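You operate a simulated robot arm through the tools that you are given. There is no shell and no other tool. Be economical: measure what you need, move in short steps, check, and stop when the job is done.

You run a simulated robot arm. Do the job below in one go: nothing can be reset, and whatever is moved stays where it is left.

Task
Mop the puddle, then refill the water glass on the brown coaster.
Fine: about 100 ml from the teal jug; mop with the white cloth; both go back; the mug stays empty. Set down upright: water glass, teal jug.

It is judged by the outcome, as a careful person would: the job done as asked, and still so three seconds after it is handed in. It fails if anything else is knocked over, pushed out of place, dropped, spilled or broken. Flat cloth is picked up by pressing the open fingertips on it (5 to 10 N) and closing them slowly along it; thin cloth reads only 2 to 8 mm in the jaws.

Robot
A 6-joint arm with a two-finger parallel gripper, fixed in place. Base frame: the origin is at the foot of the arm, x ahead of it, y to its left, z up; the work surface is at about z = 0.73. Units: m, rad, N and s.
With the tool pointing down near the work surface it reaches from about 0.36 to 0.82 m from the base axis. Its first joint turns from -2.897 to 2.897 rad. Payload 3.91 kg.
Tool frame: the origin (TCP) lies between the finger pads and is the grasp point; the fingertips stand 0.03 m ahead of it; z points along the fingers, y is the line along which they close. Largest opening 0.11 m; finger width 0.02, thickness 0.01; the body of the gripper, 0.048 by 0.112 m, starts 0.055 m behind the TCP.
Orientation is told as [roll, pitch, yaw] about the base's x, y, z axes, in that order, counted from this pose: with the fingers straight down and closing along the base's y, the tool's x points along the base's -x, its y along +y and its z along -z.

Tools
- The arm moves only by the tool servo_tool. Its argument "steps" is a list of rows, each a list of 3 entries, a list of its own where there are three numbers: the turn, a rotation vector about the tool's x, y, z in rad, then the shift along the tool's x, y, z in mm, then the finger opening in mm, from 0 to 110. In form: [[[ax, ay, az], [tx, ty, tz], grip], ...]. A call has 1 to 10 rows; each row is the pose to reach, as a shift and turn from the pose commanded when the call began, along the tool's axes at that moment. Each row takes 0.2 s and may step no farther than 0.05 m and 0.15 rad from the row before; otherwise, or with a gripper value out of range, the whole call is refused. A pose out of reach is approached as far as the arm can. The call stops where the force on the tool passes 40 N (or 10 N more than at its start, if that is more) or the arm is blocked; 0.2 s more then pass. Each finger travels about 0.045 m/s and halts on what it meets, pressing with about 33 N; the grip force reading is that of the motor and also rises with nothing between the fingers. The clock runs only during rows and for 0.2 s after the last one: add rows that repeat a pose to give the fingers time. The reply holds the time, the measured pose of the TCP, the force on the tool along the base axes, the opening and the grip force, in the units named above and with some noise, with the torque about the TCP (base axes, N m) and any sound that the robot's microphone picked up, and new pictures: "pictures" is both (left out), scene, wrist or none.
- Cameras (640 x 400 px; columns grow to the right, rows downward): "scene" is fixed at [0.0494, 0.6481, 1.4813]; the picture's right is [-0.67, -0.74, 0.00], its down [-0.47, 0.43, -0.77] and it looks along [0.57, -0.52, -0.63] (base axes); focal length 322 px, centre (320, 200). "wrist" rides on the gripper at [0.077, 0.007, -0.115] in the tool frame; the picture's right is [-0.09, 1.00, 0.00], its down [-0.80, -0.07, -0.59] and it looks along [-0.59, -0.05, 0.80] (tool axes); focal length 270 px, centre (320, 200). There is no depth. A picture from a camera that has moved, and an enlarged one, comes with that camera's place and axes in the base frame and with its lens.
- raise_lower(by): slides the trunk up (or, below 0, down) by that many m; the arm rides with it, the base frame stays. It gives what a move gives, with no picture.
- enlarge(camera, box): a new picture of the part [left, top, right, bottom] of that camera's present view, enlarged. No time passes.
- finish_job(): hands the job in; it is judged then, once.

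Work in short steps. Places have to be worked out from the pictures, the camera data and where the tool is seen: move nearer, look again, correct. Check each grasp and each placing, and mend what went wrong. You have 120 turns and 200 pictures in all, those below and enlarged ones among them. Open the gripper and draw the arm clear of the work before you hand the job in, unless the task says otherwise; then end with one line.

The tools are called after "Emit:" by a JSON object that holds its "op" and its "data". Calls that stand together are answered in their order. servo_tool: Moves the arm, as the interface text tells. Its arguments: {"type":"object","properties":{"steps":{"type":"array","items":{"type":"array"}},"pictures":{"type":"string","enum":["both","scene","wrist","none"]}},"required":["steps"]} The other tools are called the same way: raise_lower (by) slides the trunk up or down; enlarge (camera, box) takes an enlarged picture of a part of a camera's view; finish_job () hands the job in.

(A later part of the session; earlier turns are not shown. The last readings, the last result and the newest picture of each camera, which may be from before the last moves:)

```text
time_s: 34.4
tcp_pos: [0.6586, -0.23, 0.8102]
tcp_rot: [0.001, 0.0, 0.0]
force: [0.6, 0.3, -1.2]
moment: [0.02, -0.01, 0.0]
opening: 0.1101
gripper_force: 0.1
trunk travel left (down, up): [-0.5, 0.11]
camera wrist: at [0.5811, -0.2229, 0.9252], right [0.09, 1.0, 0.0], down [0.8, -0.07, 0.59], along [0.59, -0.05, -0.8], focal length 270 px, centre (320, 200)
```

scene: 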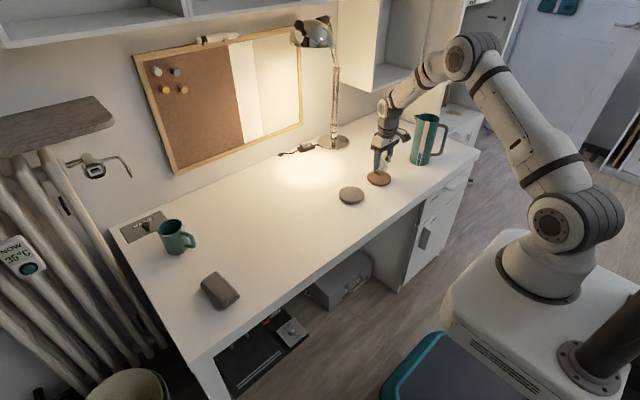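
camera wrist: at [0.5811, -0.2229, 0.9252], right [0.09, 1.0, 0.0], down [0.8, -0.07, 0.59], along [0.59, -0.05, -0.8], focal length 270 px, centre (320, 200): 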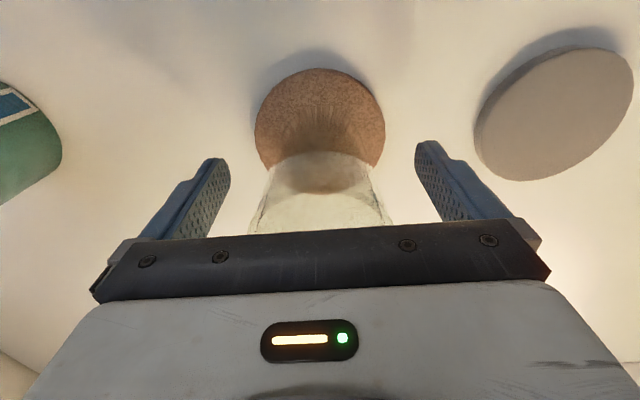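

The glass stands on the coaster. I'm rising straight up, then backing off for a look at glass and jug.

Emit:
{"op": "servo_tool", "data": {"steps": [[[0, 0, 0], [0, 0, -40], 110], [[0, 0, 0], [0, 0, -80], 110], [[0, 0, 0], [0, 0, -120], 110], [[0, 0, 0], [30, -15, -155], 110], [[0, 0, 0], [65, -35, -180], 110], [[0, 0, 0], [105, -60, -190], 110], [[0, 0, 0], [145, -85, -200], 110]]}}

Emit:
{"op": "enlarge", "data": {"camera": "scene", "box": [350, 90, 470, 190]}}

```text
time_s: 36.0
tcp_pos: [0.5107, -0.3167, 1.0113]
tcp_rot: [-0.001, 0.0, 0.0]
force: [0.4, 1.0, -0.5]
moment: [-0.02, 0.01, 0.0]
opening: 0.1098
gripper_force: 0.1
trunk travel left (down, up): [-0.5, 0.11]
camera wrist: at [0.4331, -0.309, 1.1255], right [0.09, 1.0, 0.0], down [0.8, -0.07, 0.6], along [0.59, -0.05, -0.8], focal length 270 px, centre (320, 200)
```

scene: 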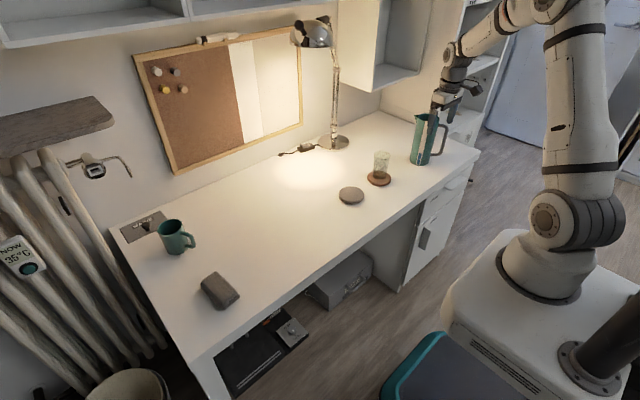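
wrist: 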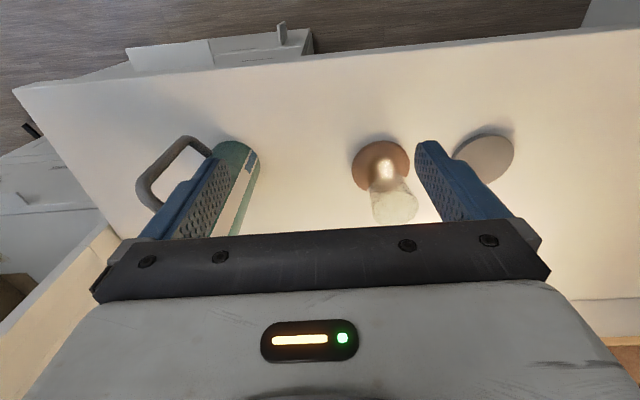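

```text
4.00 times, centred on (410, 140) of scene
camera zoom: at [0.0494, 0.6481, 1.4813], right [-0.67, -0.74, 0.0], down [-0.47, 0.43, -0.77], along [0.57, -0.52, -0.63], focal length 1290 px, centre (-40, 440)
```

zoom: 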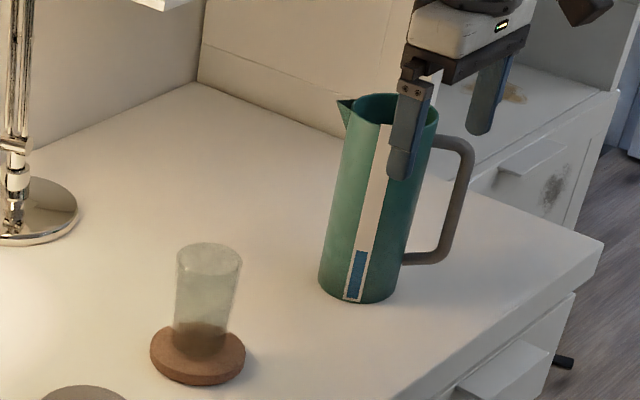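

The glass stands on the brown coaster. The jug is at about (0.641, -0.47), its gauge shows water at roughly a quarter, the spout faces about +37° and the handle is opposite. I plan a horizontal side grip with one finger inside the handle loop, so I'm turning the tool to horizontal with the camera up.

Emit:
{"op": "servo_tool", "data": {"steps": [[[0.098, 0.049, -0.098], [0, 10, -10], 110], [[0.196, 0.098, -0.196], [0, 20, -20], 110], [[0.294, 0.147, -0.294], [0, 30, -30], 110], [[0.392, 0.196, -0.392], [0, 40, -30], 110], [[0.49, 0.245, -0.49], [0, 40, -30], 110], [[0.588, 0.294, -0.588], [0, 40, -30], 110], [[0.686, 0.343, -0.686], [0, 40, -30], 110], [[0.784, 0.392, -0.784], [0, 40, -30], 110], [[0.882, 0.441, -0.882], [0, 40, -30], 110], [[0.98, 0.49, -0.98], [0, 40, -30], 110]], "pictures": "scene"}}

```text
time_s: 38.2
tcp_pos: [0.5135, -0.2743, 1.0414]
tcp_rot: [-0.749, 0.822, 0.747]
force: [-0.3, 0.4, 0.1]
moment: [-0.02, 0.01, -0.03]
opening: 0.1102
gripper_force: 0.2
trunk travel left (down, up): [-0.5, 0.11]
```

scene: 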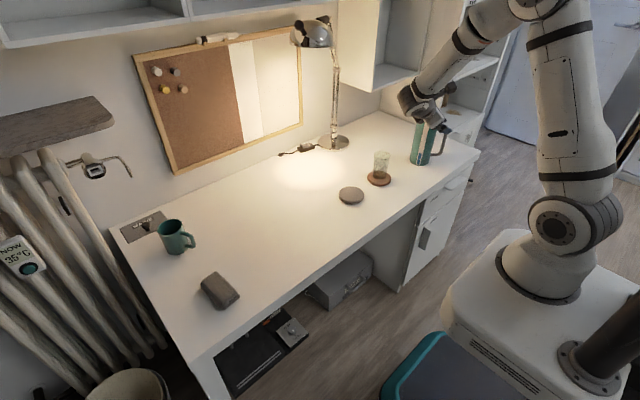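

It's tracking well. I'm completing the turn.

Emit:
{"op": "servo_tool", "data": {"steps": [[[0.098, 0.049, -0.098], [0, 0, 0], 110], [[0.196, 0.098, -0.196], [0, 0, 0], 110], [[0.294, 0.147, -0.294], [0, 0, 0], 110], [[0.392, 0.196, -0.392], [0, 0, 0], 110], [[0.49, 0.245, -0.49], [0, 0, 0], 110], [[0.588, 0.294, -0.588], [0, 0, 0], 110], [[0.685, 0.343, -0.685], [0, 0, 0], 110], [[0.685, 0.343, -0.685], [0, 0, 0], 110]]}}

```text
time_s: 40.0
tcp_pos: [0.5127, -0.2745, 1.0419]
tcp_rot: [2.128, 1.57, -1.94]
force: [-1.0, 0.6, -0.1]
moment: [-0.04, 0.01, -0.01]
opening: 0.1102
gripper_force: 0.1
trunk travel left (down, up): [-0.5, 0.11]
camera wrist: at [0.4385, -0.1871, 1.1178], right [-0.8, -0.6, -0.09], down [-0.3, 0.52, -0.8], along [0.52, -0.61, -0.59], focal length 270 px, centre (320, 200)
```

scene: 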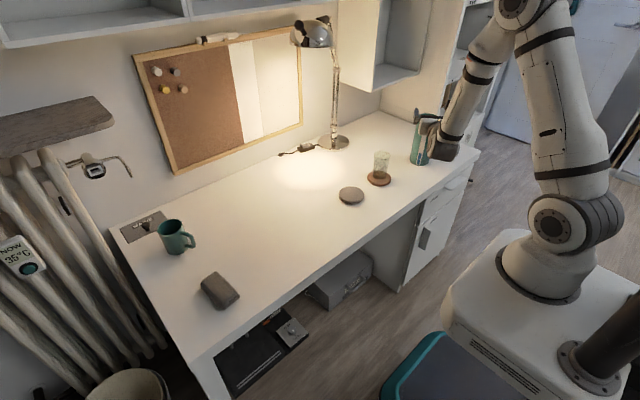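
wrist: 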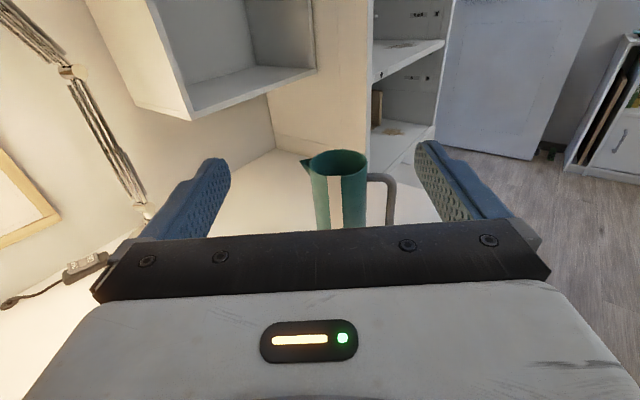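

That's a good view: spout left, handle right, strip facing me. Enlarging to measure the jug and handle gap.

Emit:
{"op": "enlarge", "data": {"camera": "wrist", "box": [280, 130, 420, 230]}}

```text
4.00 times, centred on (350, 180) of wrist
camera zoom: at [0.4385, -0.1871, 1.1178], right [-0.8, -0.6, -0.09], down [-0.3, 0.52, -0.8], along [0.52, -0.61, -0.59], focal length 1081 px, centre (200, 280)
```

zoom: 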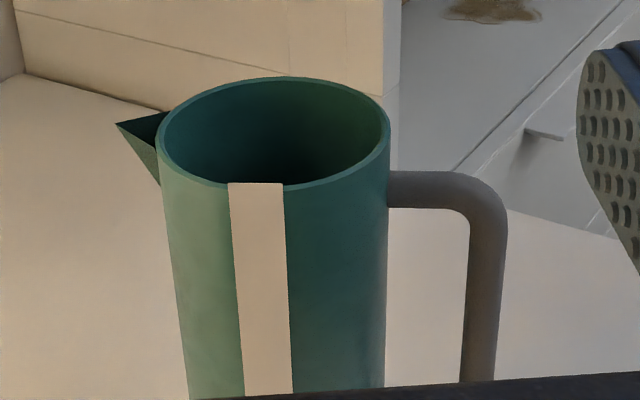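

Refined: jug radius about 41 mm, axis near (0.633, -0.462), handle gap about 28 mm, and spout axis at about +20°. I'm yawing -0.26 and coming lower for a better measurement.

Emit:
{"op": "servo_tool", "data": {"steps": [[[-0.13, 0, 0], [-30, -7, 20], 96], [[-0.26, 0, 0], [-60, -13, 40], 96], [[-0.26, 0, 0], [-90, -19, 55], 96], [[-0.26, 0, 0], [-90, -19, 55], 96]]}}

Emit:
{"op": "enlarge", "data": {"camera": "wrist", "box": [240, 80, 440, 235]}}

```text
time_s: 41.0
tcp_pos: [0.56, -0.3092, 0.9528]
tcp_rot: [-2.098, 1.571, -0.144]
force: [0.0, -0.9, -0.2]
moment: [0.01, -0.04, -0.01]
opening: 0.096
gripper_force: 0.1
trunk travel left (down, up): [-0.5, 0.11]
camera wrist: at [0.5112, -0.2049, 1.0294], right [-0.92, -0.37, -0.09], down [-0.16, 0.58, -0.8], along [0.35, -0.73, -0.59], focal length 270 px, centre (320, 200)
```

scene: 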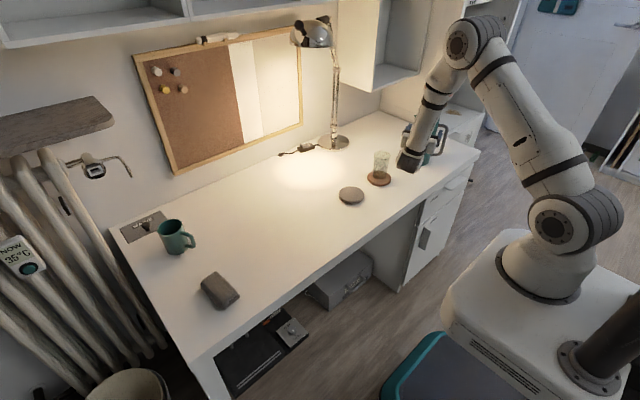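
wrist: 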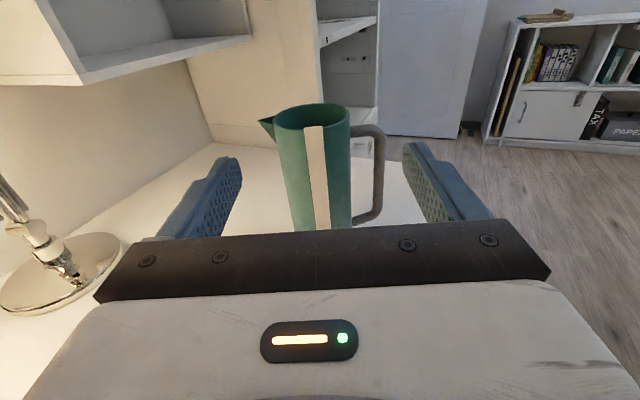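

```text
2.58 times, centred on (340, 158) of wrist
camera zoom: at [0.5112, -0.2049, 1.0294], right [-0.92, -0.37, -0.09], down [-0.16, 0.58, -0.8], along [0.35, -0.73, -0.59], focal length 698 px, centre (268, 310)
```

zoom: 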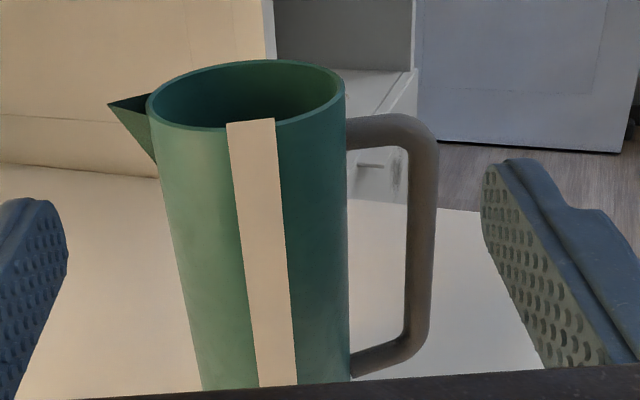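

From triangulation the jug axis is (0.640, -0.474), the rim is at z 0.926 and the handle bar lies about 72 mm out on my right. I'm keeping the yaw at -68°, which is safer beside the glass. Next: line up, move forward and descend to mid height short of the jug.

Emit:
{"op": "servo_tool", "data": {"steps": [[[0, 0, 0], [0, -6, 40], 96], [[0, 0, 0], [0, -12, 82], 96], [[0, 0, 0], [-40, -12, 82], 96], [[0, 0, 0], [-80, -12, 82], 96], [[0, 0, 0], [-111, -12, 82], 96], [[0, 0, 0], [-111, -12, 82], 96]]}}

Emit:
{"op": "enlarge", "data": {"camera": "scene", "box": [350, 90, 490, 205]}}

```text
time_s: 42.4
tcp_pos: [0.6033, -0.3808, 0.8409]
tcp_rot: [-2.4, 1.571, -0.446]
force: [0.2, -0.7, 0.0]
moment: [-0.05, -0.01, -0.02]
opening: 0.0959
gripper_force: 0.1
trunk travel left (down, up): [-0.5, 0.11]
camera wrist: at [0.5527, -0.2768, 0.9171], right [-0.92, -0.37, -0.09], down [-0.16, 0.58, -0.8], along [0.35, -0.73, -0.59], focal length 270 px, centre (320, 200)
```

scene: 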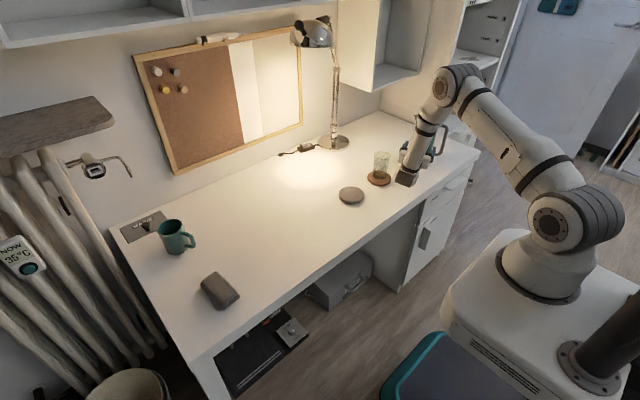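
wrist: 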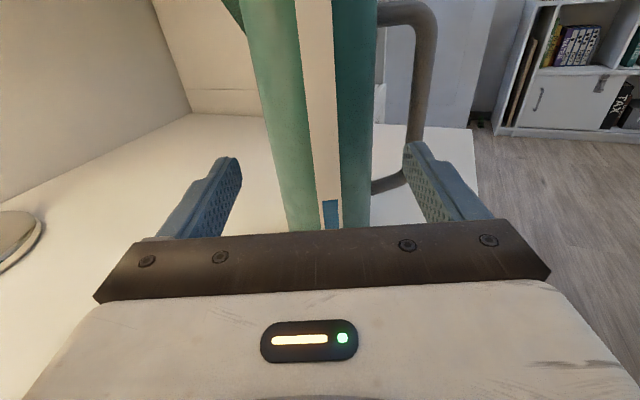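

```text
3.48 times, centred on (420, 148) of scene
camera zoom: at [0.0494, 0.6481, 1.4813], right [-0.67, -0.74, 0.0], down [-0.47, 0.43, -0.77], along [0.57, -0.52, -0.63], focal length 1122 px, centre (-28, 383)
```

zoom: 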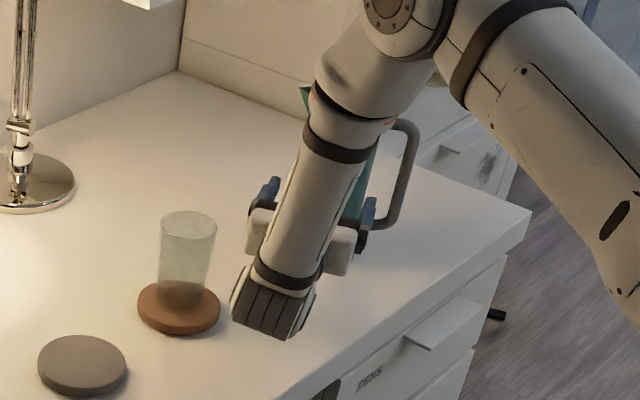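

Alignment checks out: the body is centred on the tool axis, the bar's inner edge is about 64 mm out, and the finger's outer face is at about 57 mm. The gauge shows water at about z 0.79, roughly 250 ml. Advancing to 10 mm short.

Emit:
{"op": "servo_tool", "data": {"steps": [[[0, 0, 0], [0, 0, 25], 94], [[0, 0, 0], [0, 0, 45], 94], [[0, 0, 0], [0, 0, 60], 94]], "pictures": "both"}}

```text
time_s: 43.2
tcp_pos: [0.6239, -0.4365, 0.8394]
tcp_rot: [0.923, 1.571, 2.876]
force: [0.4, 0.6, 0.1]
moment: [-0.02, 0.04, 0.04]
opening: 0.0942
gripper_force: 0.0
trunk travel left (down, up): [-0.5, 0.11]
camera wrist: at [0.5748, -0.3321, 0.9167], right [-0.92, -0.37, -0.09], down [-0.16, 0.58, -0.8], along [0.35, -0.73, -0.59], focal length 270 px, centre (320, 200)
```

scene: 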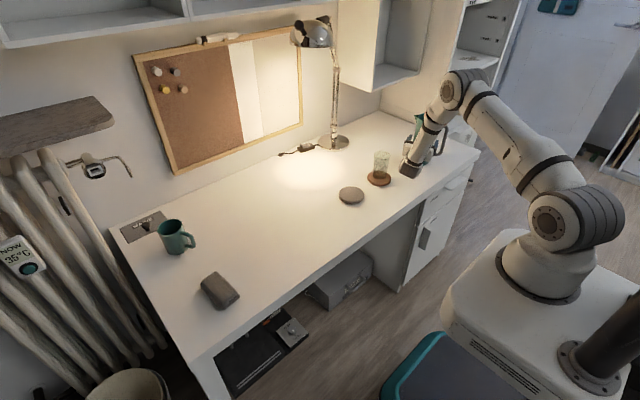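
wrist: 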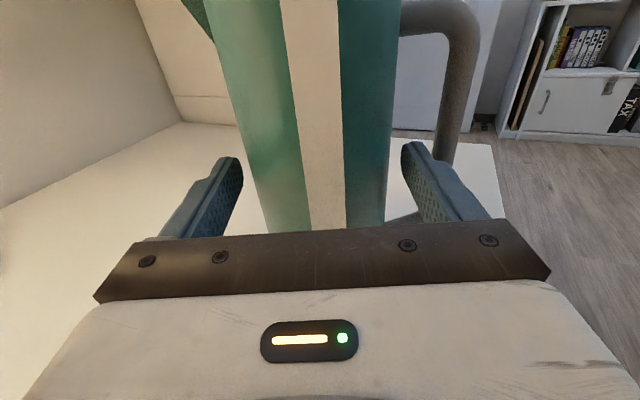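

The right finger is heading cleanly between body and handle bar. Advancing the last 35 mm.

Emit:
{"op": "servo_tool", "data": {"steps": [[[0, 0, 0], [0, 0, 12], 94], [[0, 0, 0], [0, 0, 24], 94], [[0, 0, 0], [0, 0, 34], 94]], "pictures": "wrist"}}

```text
time_s: 44.0
tcp_pos: [0.6384, -0.4662, 0.839]
tcp_rot: [1.871, 1.572, -2.457]
force: [0.7, 0.3, 0.2]
moment: [-0.01, 0.02, -0.02]
opening: 0.0942
gripper_force: 0.0
trunk travel left (down, up): [-0.5, 0.11]
camera wrist: at [0.5885, -0.3629, 0.9157], right [-0.92, -0.37, -0.09], down [-0.16, 0.58, -0.8], along [0.35, -0.73, -0.59], focal length 270 px, centre (320, 200)
```

wrist: 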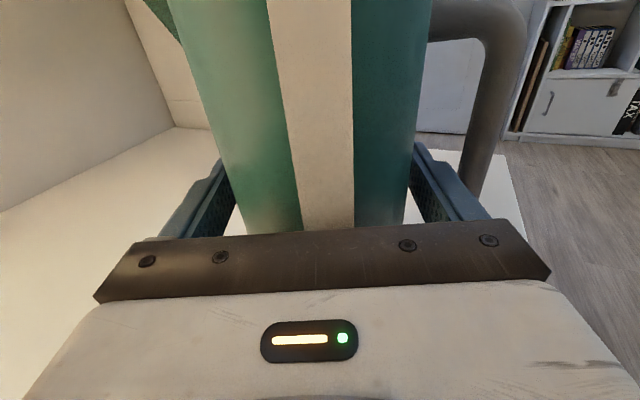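

No contact so far. I'm advancing 5 mm more and closing.

Emit:
{"op": "servo_tool", "data": {"steps": [[[0, 0, 0], [0, 0, 5], 94], [[0, 0, 0], [0, 0, 5], 90], [[0, 0, 0], [0, 0, 5], 86], [[0, 0, 0], [0, 0, 5], 83], [[0, 0, 0], [0, 0, 5], 80], [[0, 0, 0], [0, 0, 5], 76], [[0, 0, 0], [0, 0, 5], 72], [[0, 0, 0], [0, 0, 5], 70]], "pictures": "wrist"}}

```text
time_s: 45.8
tcp_pos: [0.6388, -0.4688, 0.8396]
tcp_rot: [-1.187, 1.57, 0.766]
force: [-1.0, 0.3, 0.4]
moment: [-0.05, -0.01, 0.02]
opening: 0.0816
gripper_force: 33.1
trunk travel left (down, up): [-0.5, 0.11]
camera wrist: at [0.5901, -0.3664, 0.9166], right [-0.92, -0.37, -0.09], down [-0.16, 0.58, -0.8], along [0.35, -0.73, -0.59], focal length 270 px, centre (320, 200)
```

wrist: 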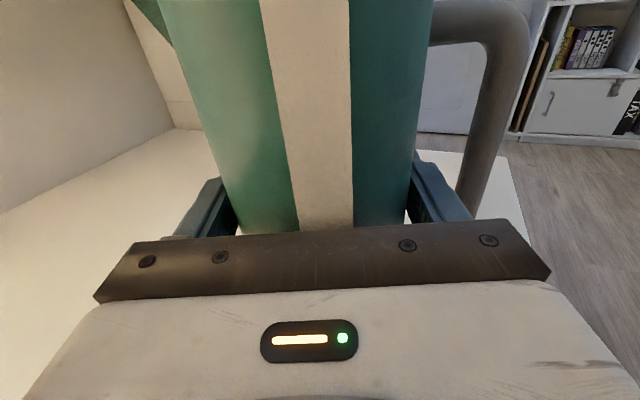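

The jug is gripped at 82 mm. I'm lifting it slightly and checking load and grip.

Emit:
{"op": "servo_tool", "data": {"steps": [[[0, 0, 0], [5, 0, 0], 70], [[0, 0, 0], [15, 0, 0], 70], [[0, 0, 0], [30, 0, 0], 70], [[0, 0, 0], [30, 0, 0], 70], [[0, 0, 0], [30, 0, 0], 70]]}}

Emit:
{"op": "enlarge", "data": {"camera": "scene", "box": [350, 80, 490, 195]}}

```text
time_s: 47.0
tcp_pos: [0.6393, -0.4707, 0.8679]
tcp_rot: [0.469, 1.571, 2.42]
force: [0.4, -0.3, -4.7]
moment: [0.02, -0.03, 0.01]
opening: 0.0821
gripper_force: 32.5
trunk travel left (down, up): [-0.5, 0.11]
camera wrist: at [0.5905, -0.3674, 0.9456], right [-0.92, -0.37, -0.09], down [-0.16, 0.58, -0.8], along [0.35, -0.73, -0.59], focal length 270 px, centre (320, 200)
```

scene: 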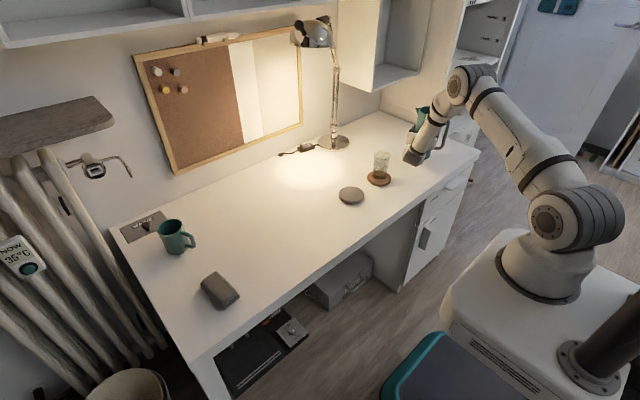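
wrist: 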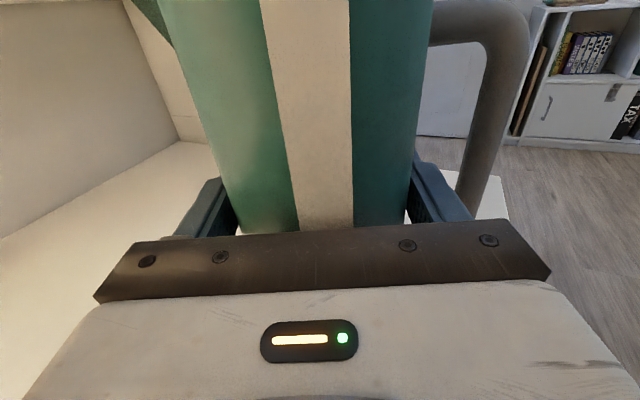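

```text
3.48 times, centred on (420, 138) of scene
camera zoom: at [0.0494, 0.6481, 1.4813], right [-0.67, -0.74, 0.0], down [-0.47, 0.43, -0.77], along [0.57, -0.52, -0.63], focal length 1122 px, centre (-28, 417)
```

zoom: 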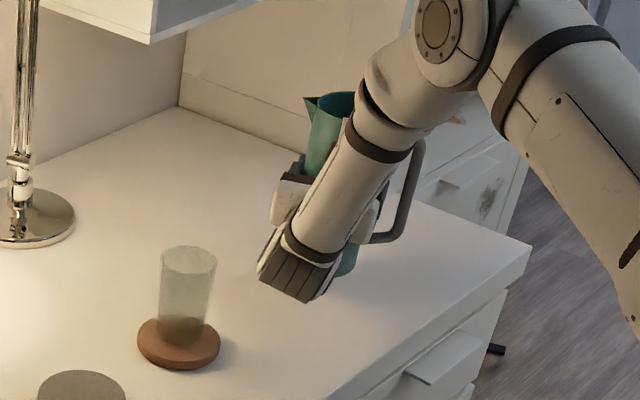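

The jug is secure, with a load of about 5 N. I'm carrying it upright and yawing it so the spout will face +y, pouring towards the glass from its far side in clear view of the scene camera.

Emit:
{"op": "servo_tool", "data": {"steps": [[[0, 0, 0], [25, 0, -10], 70], [[0, 0, 0], [50, 0, -20], 70], [[0.12, 0, 0], [65, -2, -30], 70], [[0.25, 0, 0], [70, -4, -42], 70], [[0.39, 0, 0], [70, -6, -54], 70], [[0.53, 0, 0], [70, -8, -64], 70], [[0.67, 0, 0], [70, -8, -72], 70], [[0.81, 0, 0], [70, -8, -72], 70], [[0.94, 0, 0], [70, -8, -72], 70], [[1.07, 0, 0], [70, -8, -72], 70]]}}

```text
time_s: 49.2
tcp_pos: [0.6316, -0.4081, 0.9415]
tcp_rot: [0.0, 1.567, 2.33]
force: [-0.5, 0.3, -3.2]
moment: [0.06, -0.05, -0.04]
opening: 0.0818
gripper_force: 32.7
out of reach, approached as far as the arm can: row 5, 6, 7, 8, 9, 10
trunk travel left (down, up): [-0.5, 0.11]
camera wrist: at [0.548, -0.3307, 1.018], right [-0.72, -0.69, -0.09], down [-0.36, 0.48, -0.8], along [0.59, -0.55, -0.59], focal length 270 px, centre (320, 200)
```

scene: 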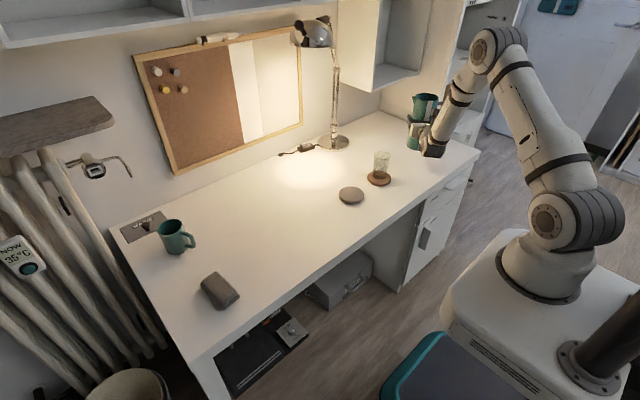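
wrist: 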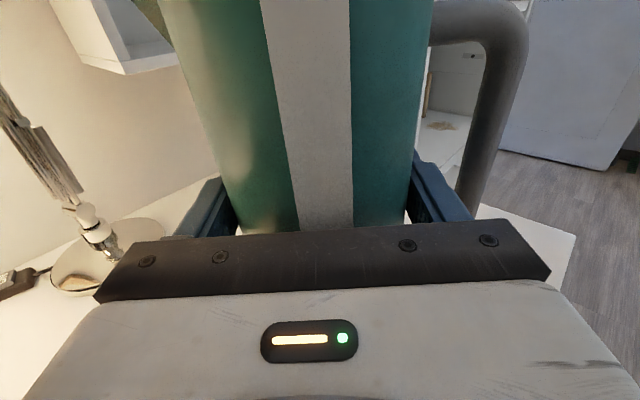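

A wrist limit stops the yaw at about -43°, which is still enough: I'll pour along about +35–45°. A no-move row will show where the commanded pose stands.

Emit:
{"op": "servo_tool", "data": {"steps": [[[0, 0, 0], [0, 0, 0], 70]], "pictures": "none"}}

```text
time_s: 49.6
tcp_pos: [0.6328, -0.4087, 0.9404]
tcp_rot: [-0.013, 1.569, 2.319]
force: [0.9, -0.2, -4.1]
moment: [0.02, -0.04, 0.01]
opening: 0.0817
gripper_force: 32.7
trunk travel left (down, up): [-0.5, 0.11]
```

The commanded pose follows the actual one. I'm moving the upright jug to its pouring station at about (0.574, -0.284, 0.96) with yaw -52°, beside the glass.

Emit:
{"op": "servo_tool", "data": {"steps": [[[-0.05, 0, 0], [10, -6, -25], 70], [[-0.1, 0, 0], [20, -14, -55], 70], [[-0.1, 0, 0], [20, -26, -85], 70], [[-0.1, 0, 0], [20, -38, -115], 70], [[-0.1, 0, 0], [20, -44, -131], 70], [[-0.1, 0, 0], [20, -44, -131], 70]]}}

Emit:
{"op": "enlarge", "data": {"camera": "scene", "box": [340, 80, 480, 195]}}

```text
time_s: 51.0
tcp_pos: [0.5747, -0.2845, 0.9594]
tcp_rot: [0.184, 1.569, 2.413]
force: [-0.6, 0.1, -4.2]
moment: [0.05, -0.05, -0.01]
opening: 0.0819
gripper_force: 33.8
trunk travel left (down, up): [-0.5, 0.11]
camera wrist: at [0.4989, -0.1981, 1.0368], right [-0.79, -0.61, -0.09], down [-0.31, 0.51, -0.8], along [0.53, -0.6, -0.59], focal length 270 px, centre (320, 200)
```

scene: 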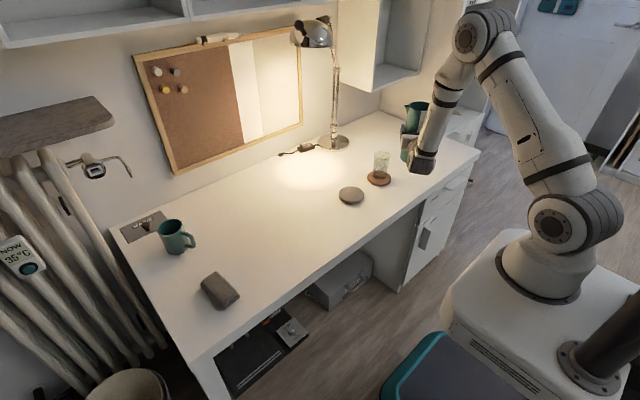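
wrist: 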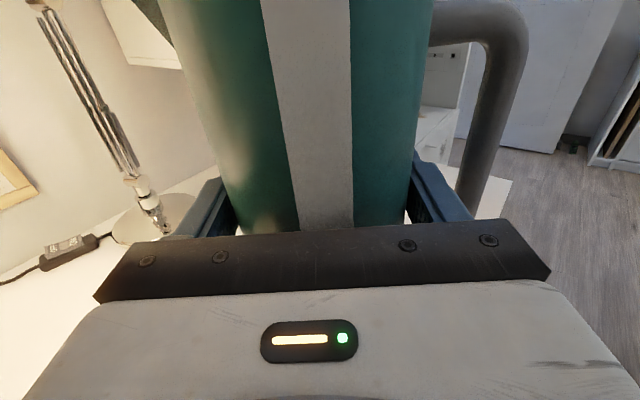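

```text
3.48 times, centred on (410, 138) of scene
camera zoom: at [0.0494, 0.6481, 1.4813], right [-0.67, -0.74, 0.0], down [-0.47, 0.43, -0.77], along [0.57, -0.52, -0.63], focal length 1122 px, centre (7, 417)
```

zoom: 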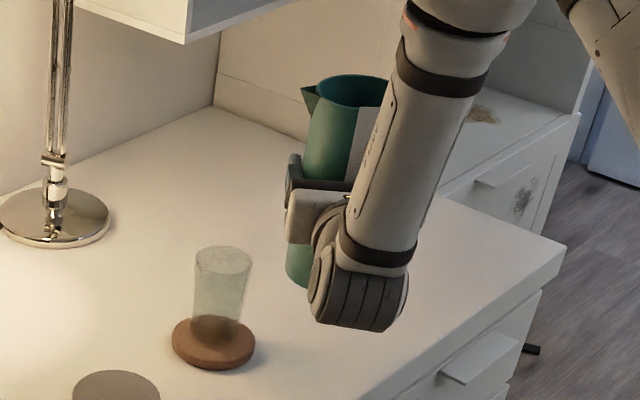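

The view is clear. I'm rolling the jug towards the glass to 60° first, which should be well short of pouring.

Emit:
{"op": "servo_tool", "data": {"steps": [[[0, 0, -0.14], [0, 0, 0], 70], [[0, 0, -0.28], [0, 0, 0], 70], [[0, 0, -0.42], [0, 0, 0], 70], [[0, 0, -0.56], [0, 0, 0], 70], [[0, 0, -0.7], [0, 0, 0], 70], [[0, 0, -0.84], [0, 0, 0], 70], [[0, 0, -0.96], [0, 0, 0], 70], [[0, 0, -1.05], [0, 0, 0], 70], [[0, 0, -1.05], [0, 0, 0], 70]]}}

Emit:
{"op": "enlarge", "data": {"camera": "scene", "box": [340, 80, 480, 195]}}

```text
time_s: 53.0
tcp_pos: [0.5739, -0.2844, 0.9603]
tcp_rot: [1.569, 0.52, -2.482]
force: [0.8, -0.2, -4.4]
moment: [0.02, -0.05, 0.0]
opening: 0.0819
gripper_force: 32.8
trunk travel left (down, up): [-0.5, 0.11]
camera wrist: at [0.5538, -0.1549, 1.0044], right [-0.45, -0.35, 0.82], down [-0.89, 0.06, -0.46], along [0.11, -0.93, -0.34], focal length 270 px, centre (320, 200)
```

scene: 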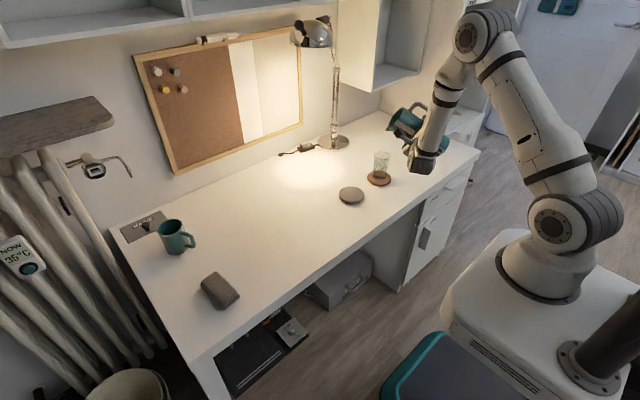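
wrist: 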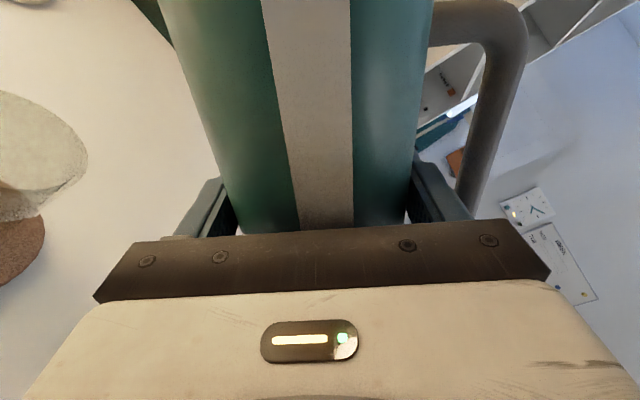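

```text
3.48 times, centred on (410, 138) of scene
camera zoom: at [0.0494, 0.6481, 1.4813], right [-0.67, -0.74, 0.0], down [-0.47, 0.43, -0.77], along [0.57, -0.52, -0.63], focal length 1122 px, centre (7, 417)
```

zoom: 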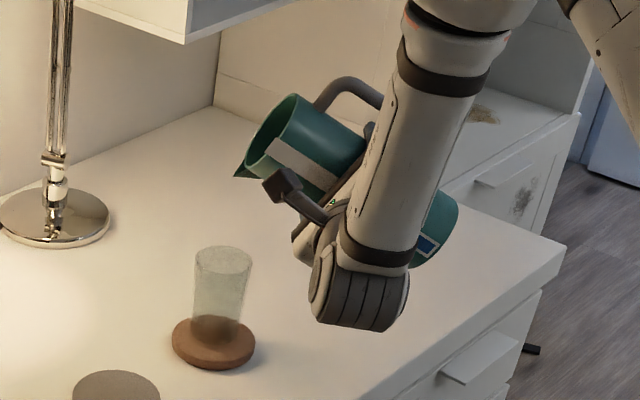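

The spout tip projects to about (0.659, -0.224), right over the glass mouth. I'm lowering 40 mm and easing to about 68°.

Emit:
{"op": "servo_tool", "data": {"steps": [[[0, 0, 0], [-7, -12, 0], 70], [[0, 0, 0], [-14, -24, 0], 70], [[0, 0, 0], [-20, -34.5, 0], 70], [[0, 0, -0.05], [-20, -34.5, 0], 70], [[0, 0, -0.1], [-20, -34.5, 0], 70], [[0, 0, -0.14], [-20, -34.5, 0], 70], [[0, 0, -0.14], [-20, -34.5, 0], 70]], "pictures": "none"}}

Emit:
{"op": "enlarge", "data": {"camera": "scene", "box": [340, 110, 440, 190]}}

```text
time_s: 54.6
tcp_pos: [0.5744, -0.285, 0.9204]
tcp_rot: [1.569, 0.38, -2.482]
force: [0.6, -0.2, -3.5]
moment: [0.08, -0.08, 0.03]
opening: 0.0821
gripper_force: 32.9
trunk travel left (down, up): [-0.5, 0.11]
```

```text
5.00 times, centred on (390, 150) of scene
camera zoom: at [0.0494, 0.6481, 1.4813], right [-0.67, -0.74, 0.0], down [-0.47, 0.43, -0.77], along [0.57, -0.52, -0.63], focal length 1613 px, centre (-30, 450)
```

zoom: 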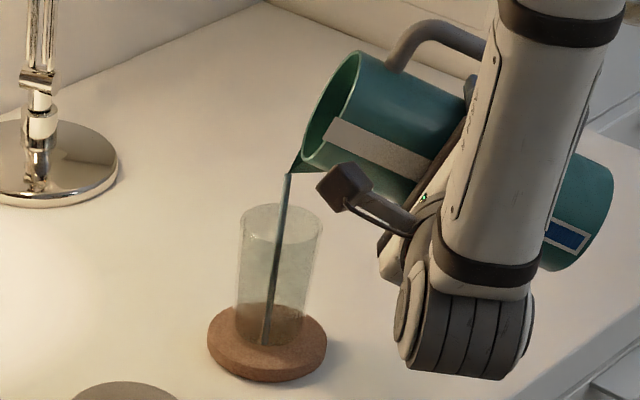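

It's already pouring, and the stream falls inside the glass. I'm holding briefly and checking the level.

Emit:
{"op": "servo_tool", "data": {"steps": [[[0, 0, 0], [0, 0, 0], 70]], "pictures": "none"}}

Emit:
{"op": "enlarge", "data": {"camera": "scene", "box": [350, 130, 410, 190]}}

```text
time_s: 55.0
tcp_pos: [0.5732, -0.2833, 0.9197]
tcp_rot: [1.57, 0.379, -2.481]
force: [-0.1, 0.4, -4.4]
moment: [0.08, -0.11, 0.01]
opening: 0.0818
gripper_force: 32.7
trunk travel left (down, up): [-0.5, 0.11]
```

```text
6.67 times, centred on (380, 160) of scene
camera zoom: at [0.0494, 0.6481, 1.4813], right [-0.67, -0.74, 0.0], down [-0.47, 0.43, -0.77], along [0.57, -0.52, -0.63], focal length 2150 px, centre (-80, 467)
```

zoom: 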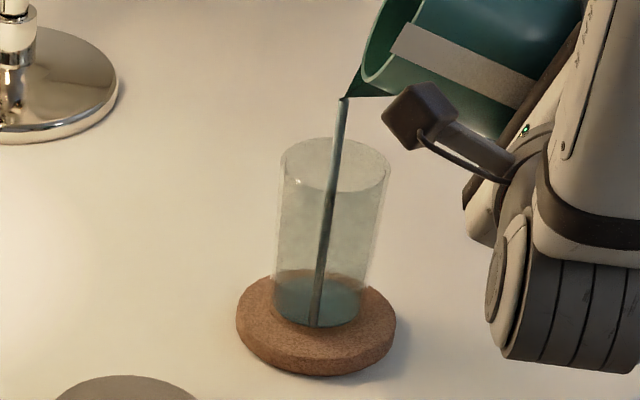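

The water depth in the glass is around 15–20 mm. Holding another 0.4 s.

Emit:
{"op": "servo_tool", "data": {"steps": [[[0, 0, 0], [0, 0, 0], 70]], "pictures": "none"}}

Emit:
{"op": "enlarge", "data": {"camera": "scene", "box": [360, 140, 400, 185]}}

```text
time_s: 55.4
tcp_pos: [0.573, -0.2842, 0.9196]
tcp_rot: [1.57, 0.381, -2.481]
force: [-0.1, 0.4, -3.5]
moment: [0.01, -0.08, 0.01]
opening: 0.082
gripper_force: 32.5
trunk travel left (down, up): [-0.5, 0.11]
```

```text
8.89 times, centred on (380, 162) of scene
camera zoom: at [0.0494, 0.6481, 1.4813], right [-0.67, -0.74, 0.0], down [-0.47, 0.43, -0.77], along [0.57, -0.52, -0.63], focal length 2867 px, centre (-213, 533)
```

zoom: 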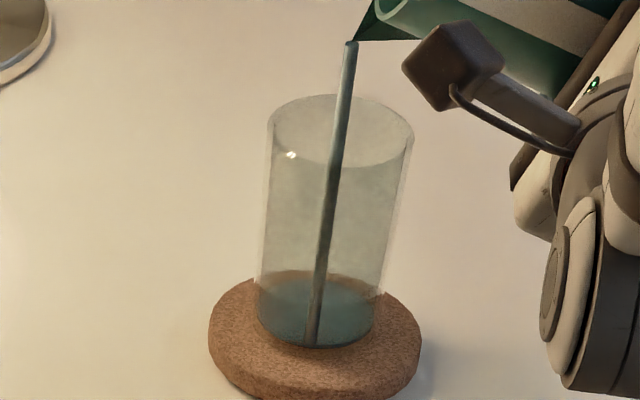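

The water side height is about 15% of the glass, roughly 35 ml, and the flow is slow and steady. Holding about 1.2 s more.

Emit:
{"op": "servo_tool", "data": {"steps": [[[0, 0, 0], [0, 0, 0], 70], [[0, 0, 0], [0, 0, 0], 70], [[0, 0, 0], [0, 0, 0], 70], [[0, 0, 0], [0, 0, 0], 70], [[0, 0, 0], [0, 0, 0], 70]], "pictures": "none"}}

Emit:
{"op": "enlarge", "data": {"camera": "scene", "box": [360, 140, 400, 185]}}

```text
time_s: 56.6
tcp_pos: [0.5737, -0.2838, 0.921]
tcp_rot: [1.567, 0.381, -2.483]
force: [0.0, -1.1, -4.2]
moment: [0.1, -0.07, 0.0]
opening: 0.0818
gripper_force: 32.7
trunk travel left (down, up): [-0.5, 0.11]
```

```text
8.89 times, centred on (380, 162) of scene
camera zoom: at [0.0494, 0.6481, 1.4813], right [-0.67, -0.74, 0.0], down [-0.47, 0.43, -0.77], along [0.57, -0.52, -0.63], focal length 2867 px, centre (-213, 533)
```

zoom: 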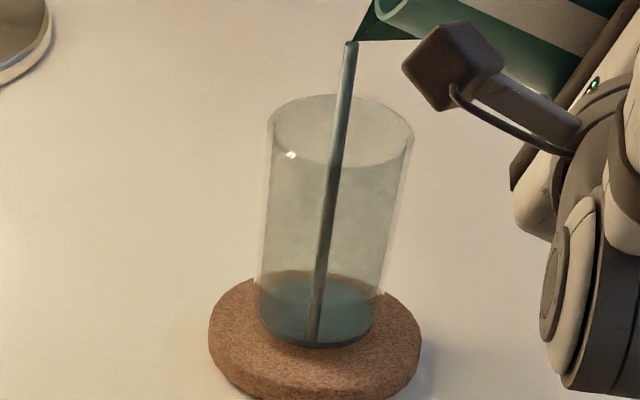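

The level has barely risen, so the flow has nearly balanced out. I'm adding about 2° of tilt and watching.

Emit:
{"op": "servo_tool", "data": {"steps": [[[0, 0, -0.035], [0, 0, 0], 70], [[0, 0, -0.035], [0, 0, 0], 70], [[0, 0, -0.035], [0, 0, 0], 70]], "pictures": "none"}}

Emit:
{"op": "enlarge", "data": {"camera": "scene", "box": [360, 140, 400, 185]}}

```text
time_s: 57.4
tcp_pos: [0.574, -0.2844, 0.9203]
tcp_rot: [1.569, 0.346, -2.481]
force: [0.2, -0.1, -4.6]
moment: [0.03, -0.06, 0.01]
opening: 0.0821
gripper_force: 33.0
trunk travel left (down, up): [-0.5, 0.11]
```

```text
8.89 times, centred on (380, 162) of scene
camera zoom: at [0.0494, 0.6481, 1.4813], right [-0.67, -0.74, 0.0], down [-0.47, 0.43, -0.77], along [0.57, -0.52, -0.63], focal length 2867 px, centre (-213, 533)
```

zoom: 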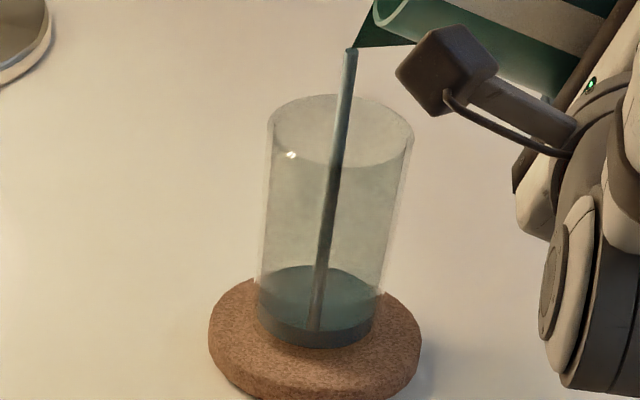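

Now it's readable: the surface front edge is at about row 332 and the bottom at 347, so about 8 mm deep (~18 ml). 100 ml needs about 42 mm. I'm tilting further in small steps.

Emit:
{"op": "servo_tool", "data": {"steps": [[[0, 0, -0.02], [0, 0, 0], 70], [[0, 0, -0.04], [0, 0, 0], 70], [[0, 0, -0.04], [0, 0, 0], 70], [[0, 0, -0.04], [0, 0, 0], 70], [[0, 0, -0.04], [0, 0, 0], 70]], "pictures": "none"}}

Emit:
{"op": "enlarge", "data": {"camera": "scene", "box": [360, 140, 400, 185]}}

```text
time_s: 58.6
tcp_pos: [0.5735, -0.284, 0.9214]
tcp_rot: [1.57, 0.306, -2.482]
force: [0.9, 0.0, -3.4]
moment: [0.04, -0.04, 0.01]
opening: 0.0819
gripper_force: 32.7
trunk travel left (down, up): [-0.5, 0.11]
```

```text
8.89 times, centred on (380, 162) of scene
camera zoom: at [0.0494, 0.6481, 1.4813], right [-0.67, -0.74, 0.0], down [-0.47, 0.43, -0.77], along [0.57, -0.52, -0.63], focal length 2867 px, centre (-213, 533)
```

zoom: 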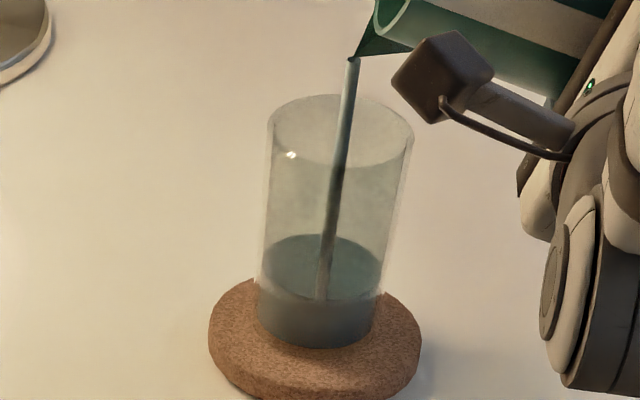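

The surface front is at row 302, so about 25 mm deep (~55 ml). Holding 0.8 s at this tilt.

Emit:
{"op": "servo_tool", "data": {"steps": [[[0, 0, -0.01], [0, 0, 0], 70], [[0, 0, -0.01], [0, 0, 0], 70], [[0, 0, -0.01], [0, 0, 0], 70]], "pictures": "none"}}

Emit:
{"op": "enlarge", "data": {"camera": "scene", "box": [360, 140, 400, 185]}}

```text
time_s: 59.4
tcp_pos: [0.574, -0.2823, 0.9214]
tcp_rot: [1.569, 0.294, -2.482]
force: [0.5, 0.3, -4.0]
moment: [0.04, -0.07, -0.02]
opening: 0.0818
gripper_force: 33.2
trunk travel left (down, up): [-0.5, 0.11]
```

```text
8.89 times, centred on (380, 162) of scene
camera zoom: at [0.0494, 0.6481, 1.4813], right [-0.67, -0.74, 0.0], down [-0.47, 0.43, -0.77], along [0.57, -0.52, -0.63], focal length 2867 px, centre (-213, 533)
```

zoom: 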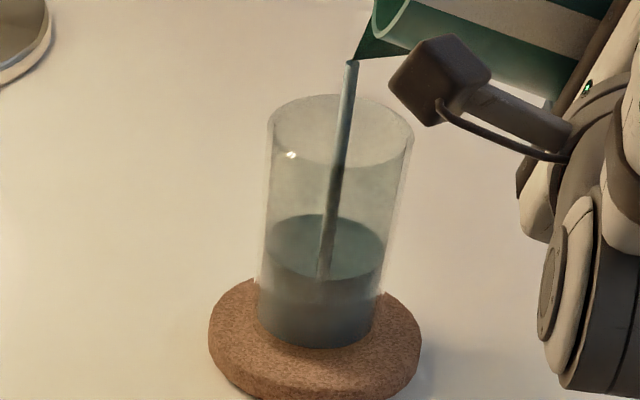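

The depth is now about 36 mm, ~68 ml by my scale (inner radius about 24.5 mm). I need about 53 mm (surface front near row 250). Holding 0.8 s more.

Emit:
{"op": "servo_tool", "data": {"steps": [[[0, 0, -0.01], [0, 0, 0], 70], [[0, 0, -0.01], [0, 0, 0], 70], [[0, 0, -0.01], [0, 0, 0], 70]], "pictures": "none"}}

Emit:
{"op": "enlarge", "data": {"camera": "scene", "box": [360, 140, 400, 185]}}

```text
time_s: 60.2
tcp_pos: [0.5733, -0.2831, 0.9212]
tcp_rot: [1.569, 0.286, -2.481]
force: [-0.2, -0.3, -3.1]
moment: [0.04, -0.06, 0.02]
opening: 0.082
gripper_force: 32.5
trunk travel left (down, up): [-0.5, 0.11]
```

```text
8.89 times, centred on (380, 162) of scene
camera zoom: at [0.0494, 0.6481, 1.4813], right [-0.67, -0.74, 0.0], down [-0.47, 0.43, -0.77], along [0.57, -0.52, -0.63], focal length 2867 px, centre (-213, 533)
```

zoom: 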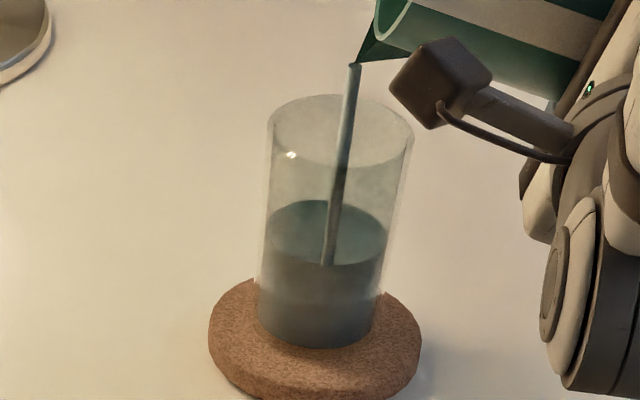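

The depth is about 45 mm (~84 ml). I'm holding 0.4 s more, then rolling back briskly to stop the flow.

Emit:
{"op": "servo_tool", "data": {"steps": [[[0, 0, -0.005], [0, 0, 0], 70], [[0, 0, -0.005], [0, 0, 0], 70], [[0, 0, 0.14], [0, 0, 0], 70], [[0, 0, 0.28], [0, 0, 0], 70], [[0, 0, 0.42], [0, 0, 0], 70], [[0, 0, 0.42], [0, 0, 0], 70]], "pictures": "none"}}

Emit:
{"op": "enlarge", "data": {"camera": "scene", "box": [360, 140, 400, 185]}}

```text
time_s: 61.6
tcp_pos: [0.5732, -0.2844, 0.9202]
tcp_rot: [1.569, 0.708, -2.483]
force: [0.1, 0.8, -3.3]
moment: [0.03, -0.07, 0.02]
opening: 0.0816
gripper_force: 32.6
trunk travel left (down, up): [-0.5, 0.11]
```

```text
8.89 times, centred on (380, 162) of scene
camera zoom: at [0.0494, 0.6481, 1.4813], right [-0.67, -0.74, 0.0], down [-0.47, 0.43, -0.77], along [0.57, -0.52, -0.63], focal length 2867 px, centre (-213, 533)
```

zoom: 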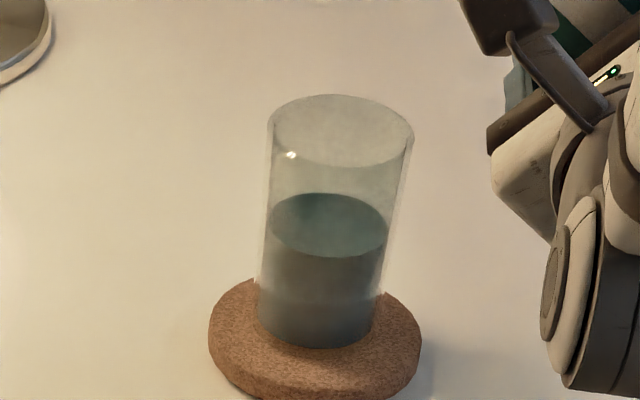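

The flow stopped. The depth is about 50 mm by 25.4 mm radius, ≈ 100 ml. I'm bringing the jug fully upright.

Emit:
{"op": "servo_tool", "data": {"steps": [[[0, 0, 0.14], [0, 0, 0], 70], [[0, 0, 0.28], [0, 0, 0], 70], [[0, 0, 0.42], [0, 0, 0], 70], [[0, 0, 0.56], [0, 0, 0], 70], [[0, 0, 0.7], [0, 0, 0], 70], [[0, 0, 0.8], [0, 0, 0], 70], [[0, 0, 0.862], [0, 0, 0], 70], [[0, 0, 0.862], [0, 0, 0], 70]], "pictures": "both"}}

Emit:
{"op": "enlarge", "data": {"camera": "scene", "box": [340, 100, 440, 200]}}

```text
time_s: 63.4
tcp_pos: [0.5729, -0.2834, 0.9199]
tcp_rot: [1.039, 1.57, -3.011]
force: [-0.5, -0.4, -2.8]
moment: [0.04, -0.05, 0.0]
opening: 0.0818
gripper_force: 33.4
trunk travel left (down, up): [-0.5, 0.11]
camera wrist: at [0.4984, -0.1973, 0.998], right [-0.79, -0.61, -0.09], down [-0.31, 0.51, -0.8], along [0.53, -0.6, -0.59], focal length 270 px, centre (320, 200)
```

scene: 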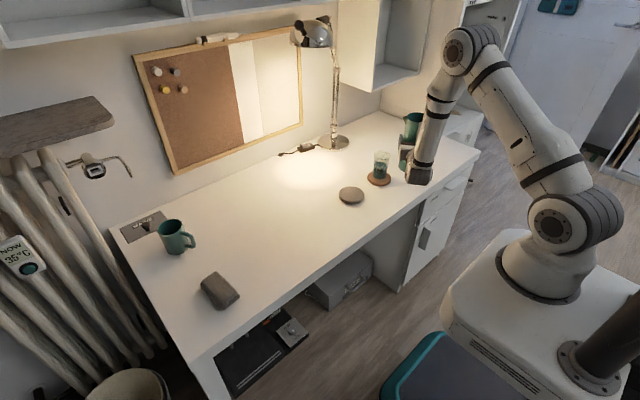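
wrist: 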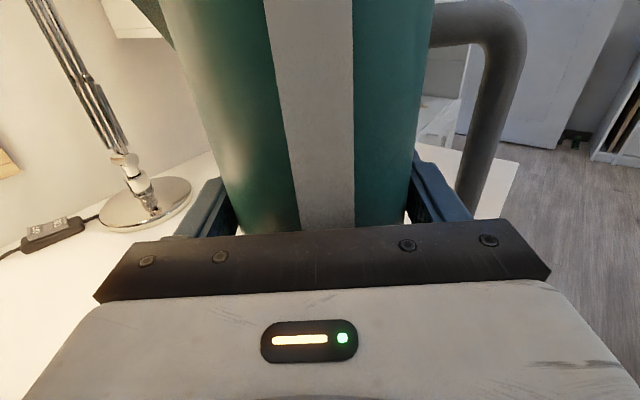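

```text
4.00 times, centred on (390, 150) of scene
camera zoom: at [0.0494, 0.6481, 1.4813], right [-0.67, -0.74, 0.0], down [-0.47, 0.43, -0.77], along [0.57, -0.52, -0.63], focal length 1290 px, centre (40, 400)
```

zoom: 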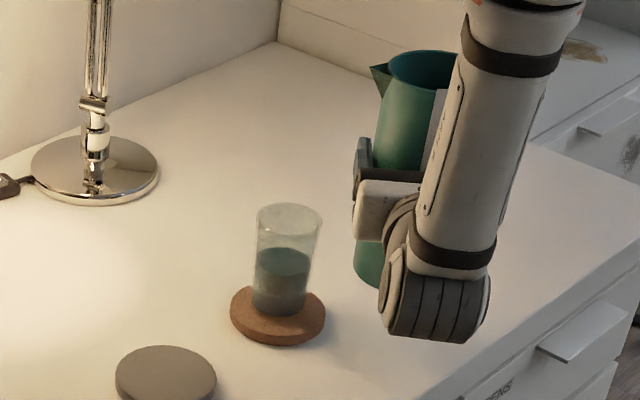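

The jug is upright, and the glass sits clean on the coaster. I'm carrying the jug back over its original spot and stopping about 30 mm above.

Emit:
{"op": "servo_tool", "data": {"steps": [[[0, 0, 0], [25, 8, 25], 70], [[0, 0, 0], [30, 18, 60], 70], [[-0.1, 0, 0], [30, 30, 98], 70], [[-0.19, 0, 0], [30, 42, 136], 70], [[-0.278, 0, 0], [30, 54, 166], 70], [[-0.278, 0, 0], [30, 62, 187], 70], [[-0.278, 0, 0], [-10, 62, 187], 70], [[-0.278, 0, 0], [-50, 62, 187], 70], [[-0.278, 0, 0], [-50, 62, 187], 70]], "pictures": "none"}}

```text
time_s: 65.4
tcp_pos: [0.6405, -0.4722, 0.8711]
tcp_rot: [1.612, 1.568, -2.715]
force: [0.1, 0.5, -3.0]
moment: [0.0, -0.02, -0.01]
opening: 0.0819
gripper_force: 33.1
trunk travel left (down, up): [-0.5, 0.11]
```

The pose matches. The load also dropped by about 1–1.2 N, which is consistent with ~100 ml. Lowering to contact.

Emit:
{"op": "servo_tool", "data": {"steps": [[[0, 0, 0], [-15, 0, 0], 70], [[0, 0, 0], [-26, 0, 0], 70], [[0, 0, 0], [-29, 0, 0], 70], [[0, 0, 0], [-30.5, 0, 0], 70]], "pictures": "none"}}

```text
time_s: 66.4
tcp_pos: [0.6388, -0.4702, 0.8401]
tcp_rot: [1.483, 1.569, -2.846]
force: [0.4, -0.4, -3.2]
moment: [0.02, -0.02, 0.01]
opening: 0.0818
gripper_force: 32.7
trunk travel left (down, up): [-0.5, 0.11]
```

Not yet in contact, so I'm lowering by millimetres.

Emit:
{"op": "servo_tool", "data": {"steps": [[[0, 0, 0], [-1, 0, 0], 70], [[0, 0, 0], [-2, 0, 0], 70], [[0, 0, 0], [-2, 0, 0], 70]], "pictures": "none"}}

```text
time_s: 67.2
tcp_pos: [0.6383, -0.4691, 0.8398]
tcp_rot: [2.747, 1.567, -1.583]
force: [1.3, -4.7, 10.2]
moment: [-0.16, 0.11, 0.07]
opening: 0.0817
gripper_force: 32.2
trunk travel left (down, up): [-0.5, 0.11]
```

It's in firm contact. I'm easing up 1 mm and opening to 94 mm slowly.

Emit:
{"op": "servo_tool", "data": {"steps": [[[0, 0, 0], [1, 0, 0], 72], [[0, 0, 0], [1, 0, 0], 80], [[0, 0, 0], [1, 0, 0], 84], [[0, 0, 0], [1, 0, 0], 88], [[0, 0, 0], [1, 0, 0], 92], [[0, 0, 0], [1, 0, 0], 94], [[0, 0, 0], [1, 0, 0], 94]]}}

```text
time_s: 68.8
tcp_pos: [0.6394, -0.4688, 0.8405]
tcp_rot: [1.556, 1.566, -2.772]
force: [0.7, 0.6, 1.0]
moment: [0.04, 0.02, -0.03]
opening: 0.0943
gripper_force: 0.1
trunk travel left (down, up): [-0.5, 0.11]
camera wrist: at [0.5901, -0.3653, 0.9171], right [-0.92, -0.37, -0.08], down [-0.16, 0.58, -0.8], along [0.35, -0.73, -0.59], focal length 270 px, centre (320, 200)
```

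scene: 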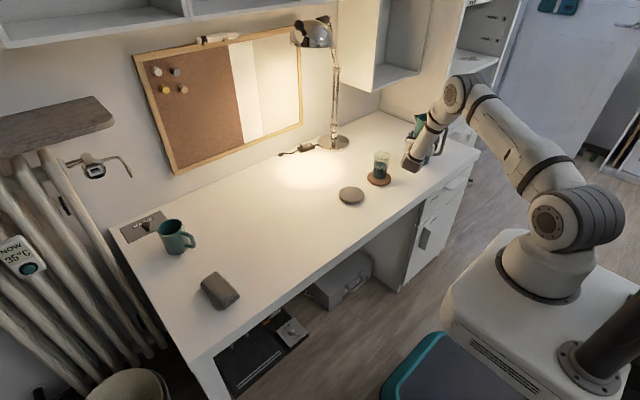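
wrist: 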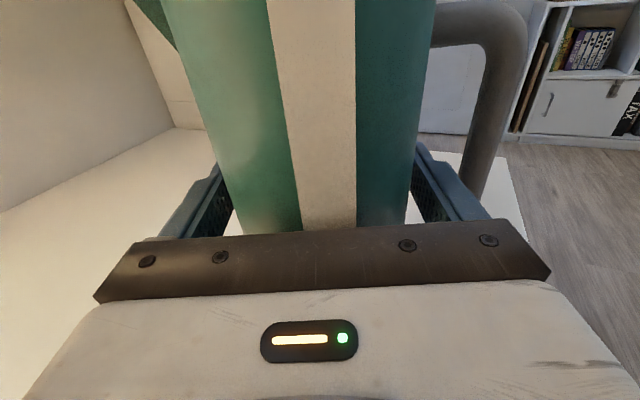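

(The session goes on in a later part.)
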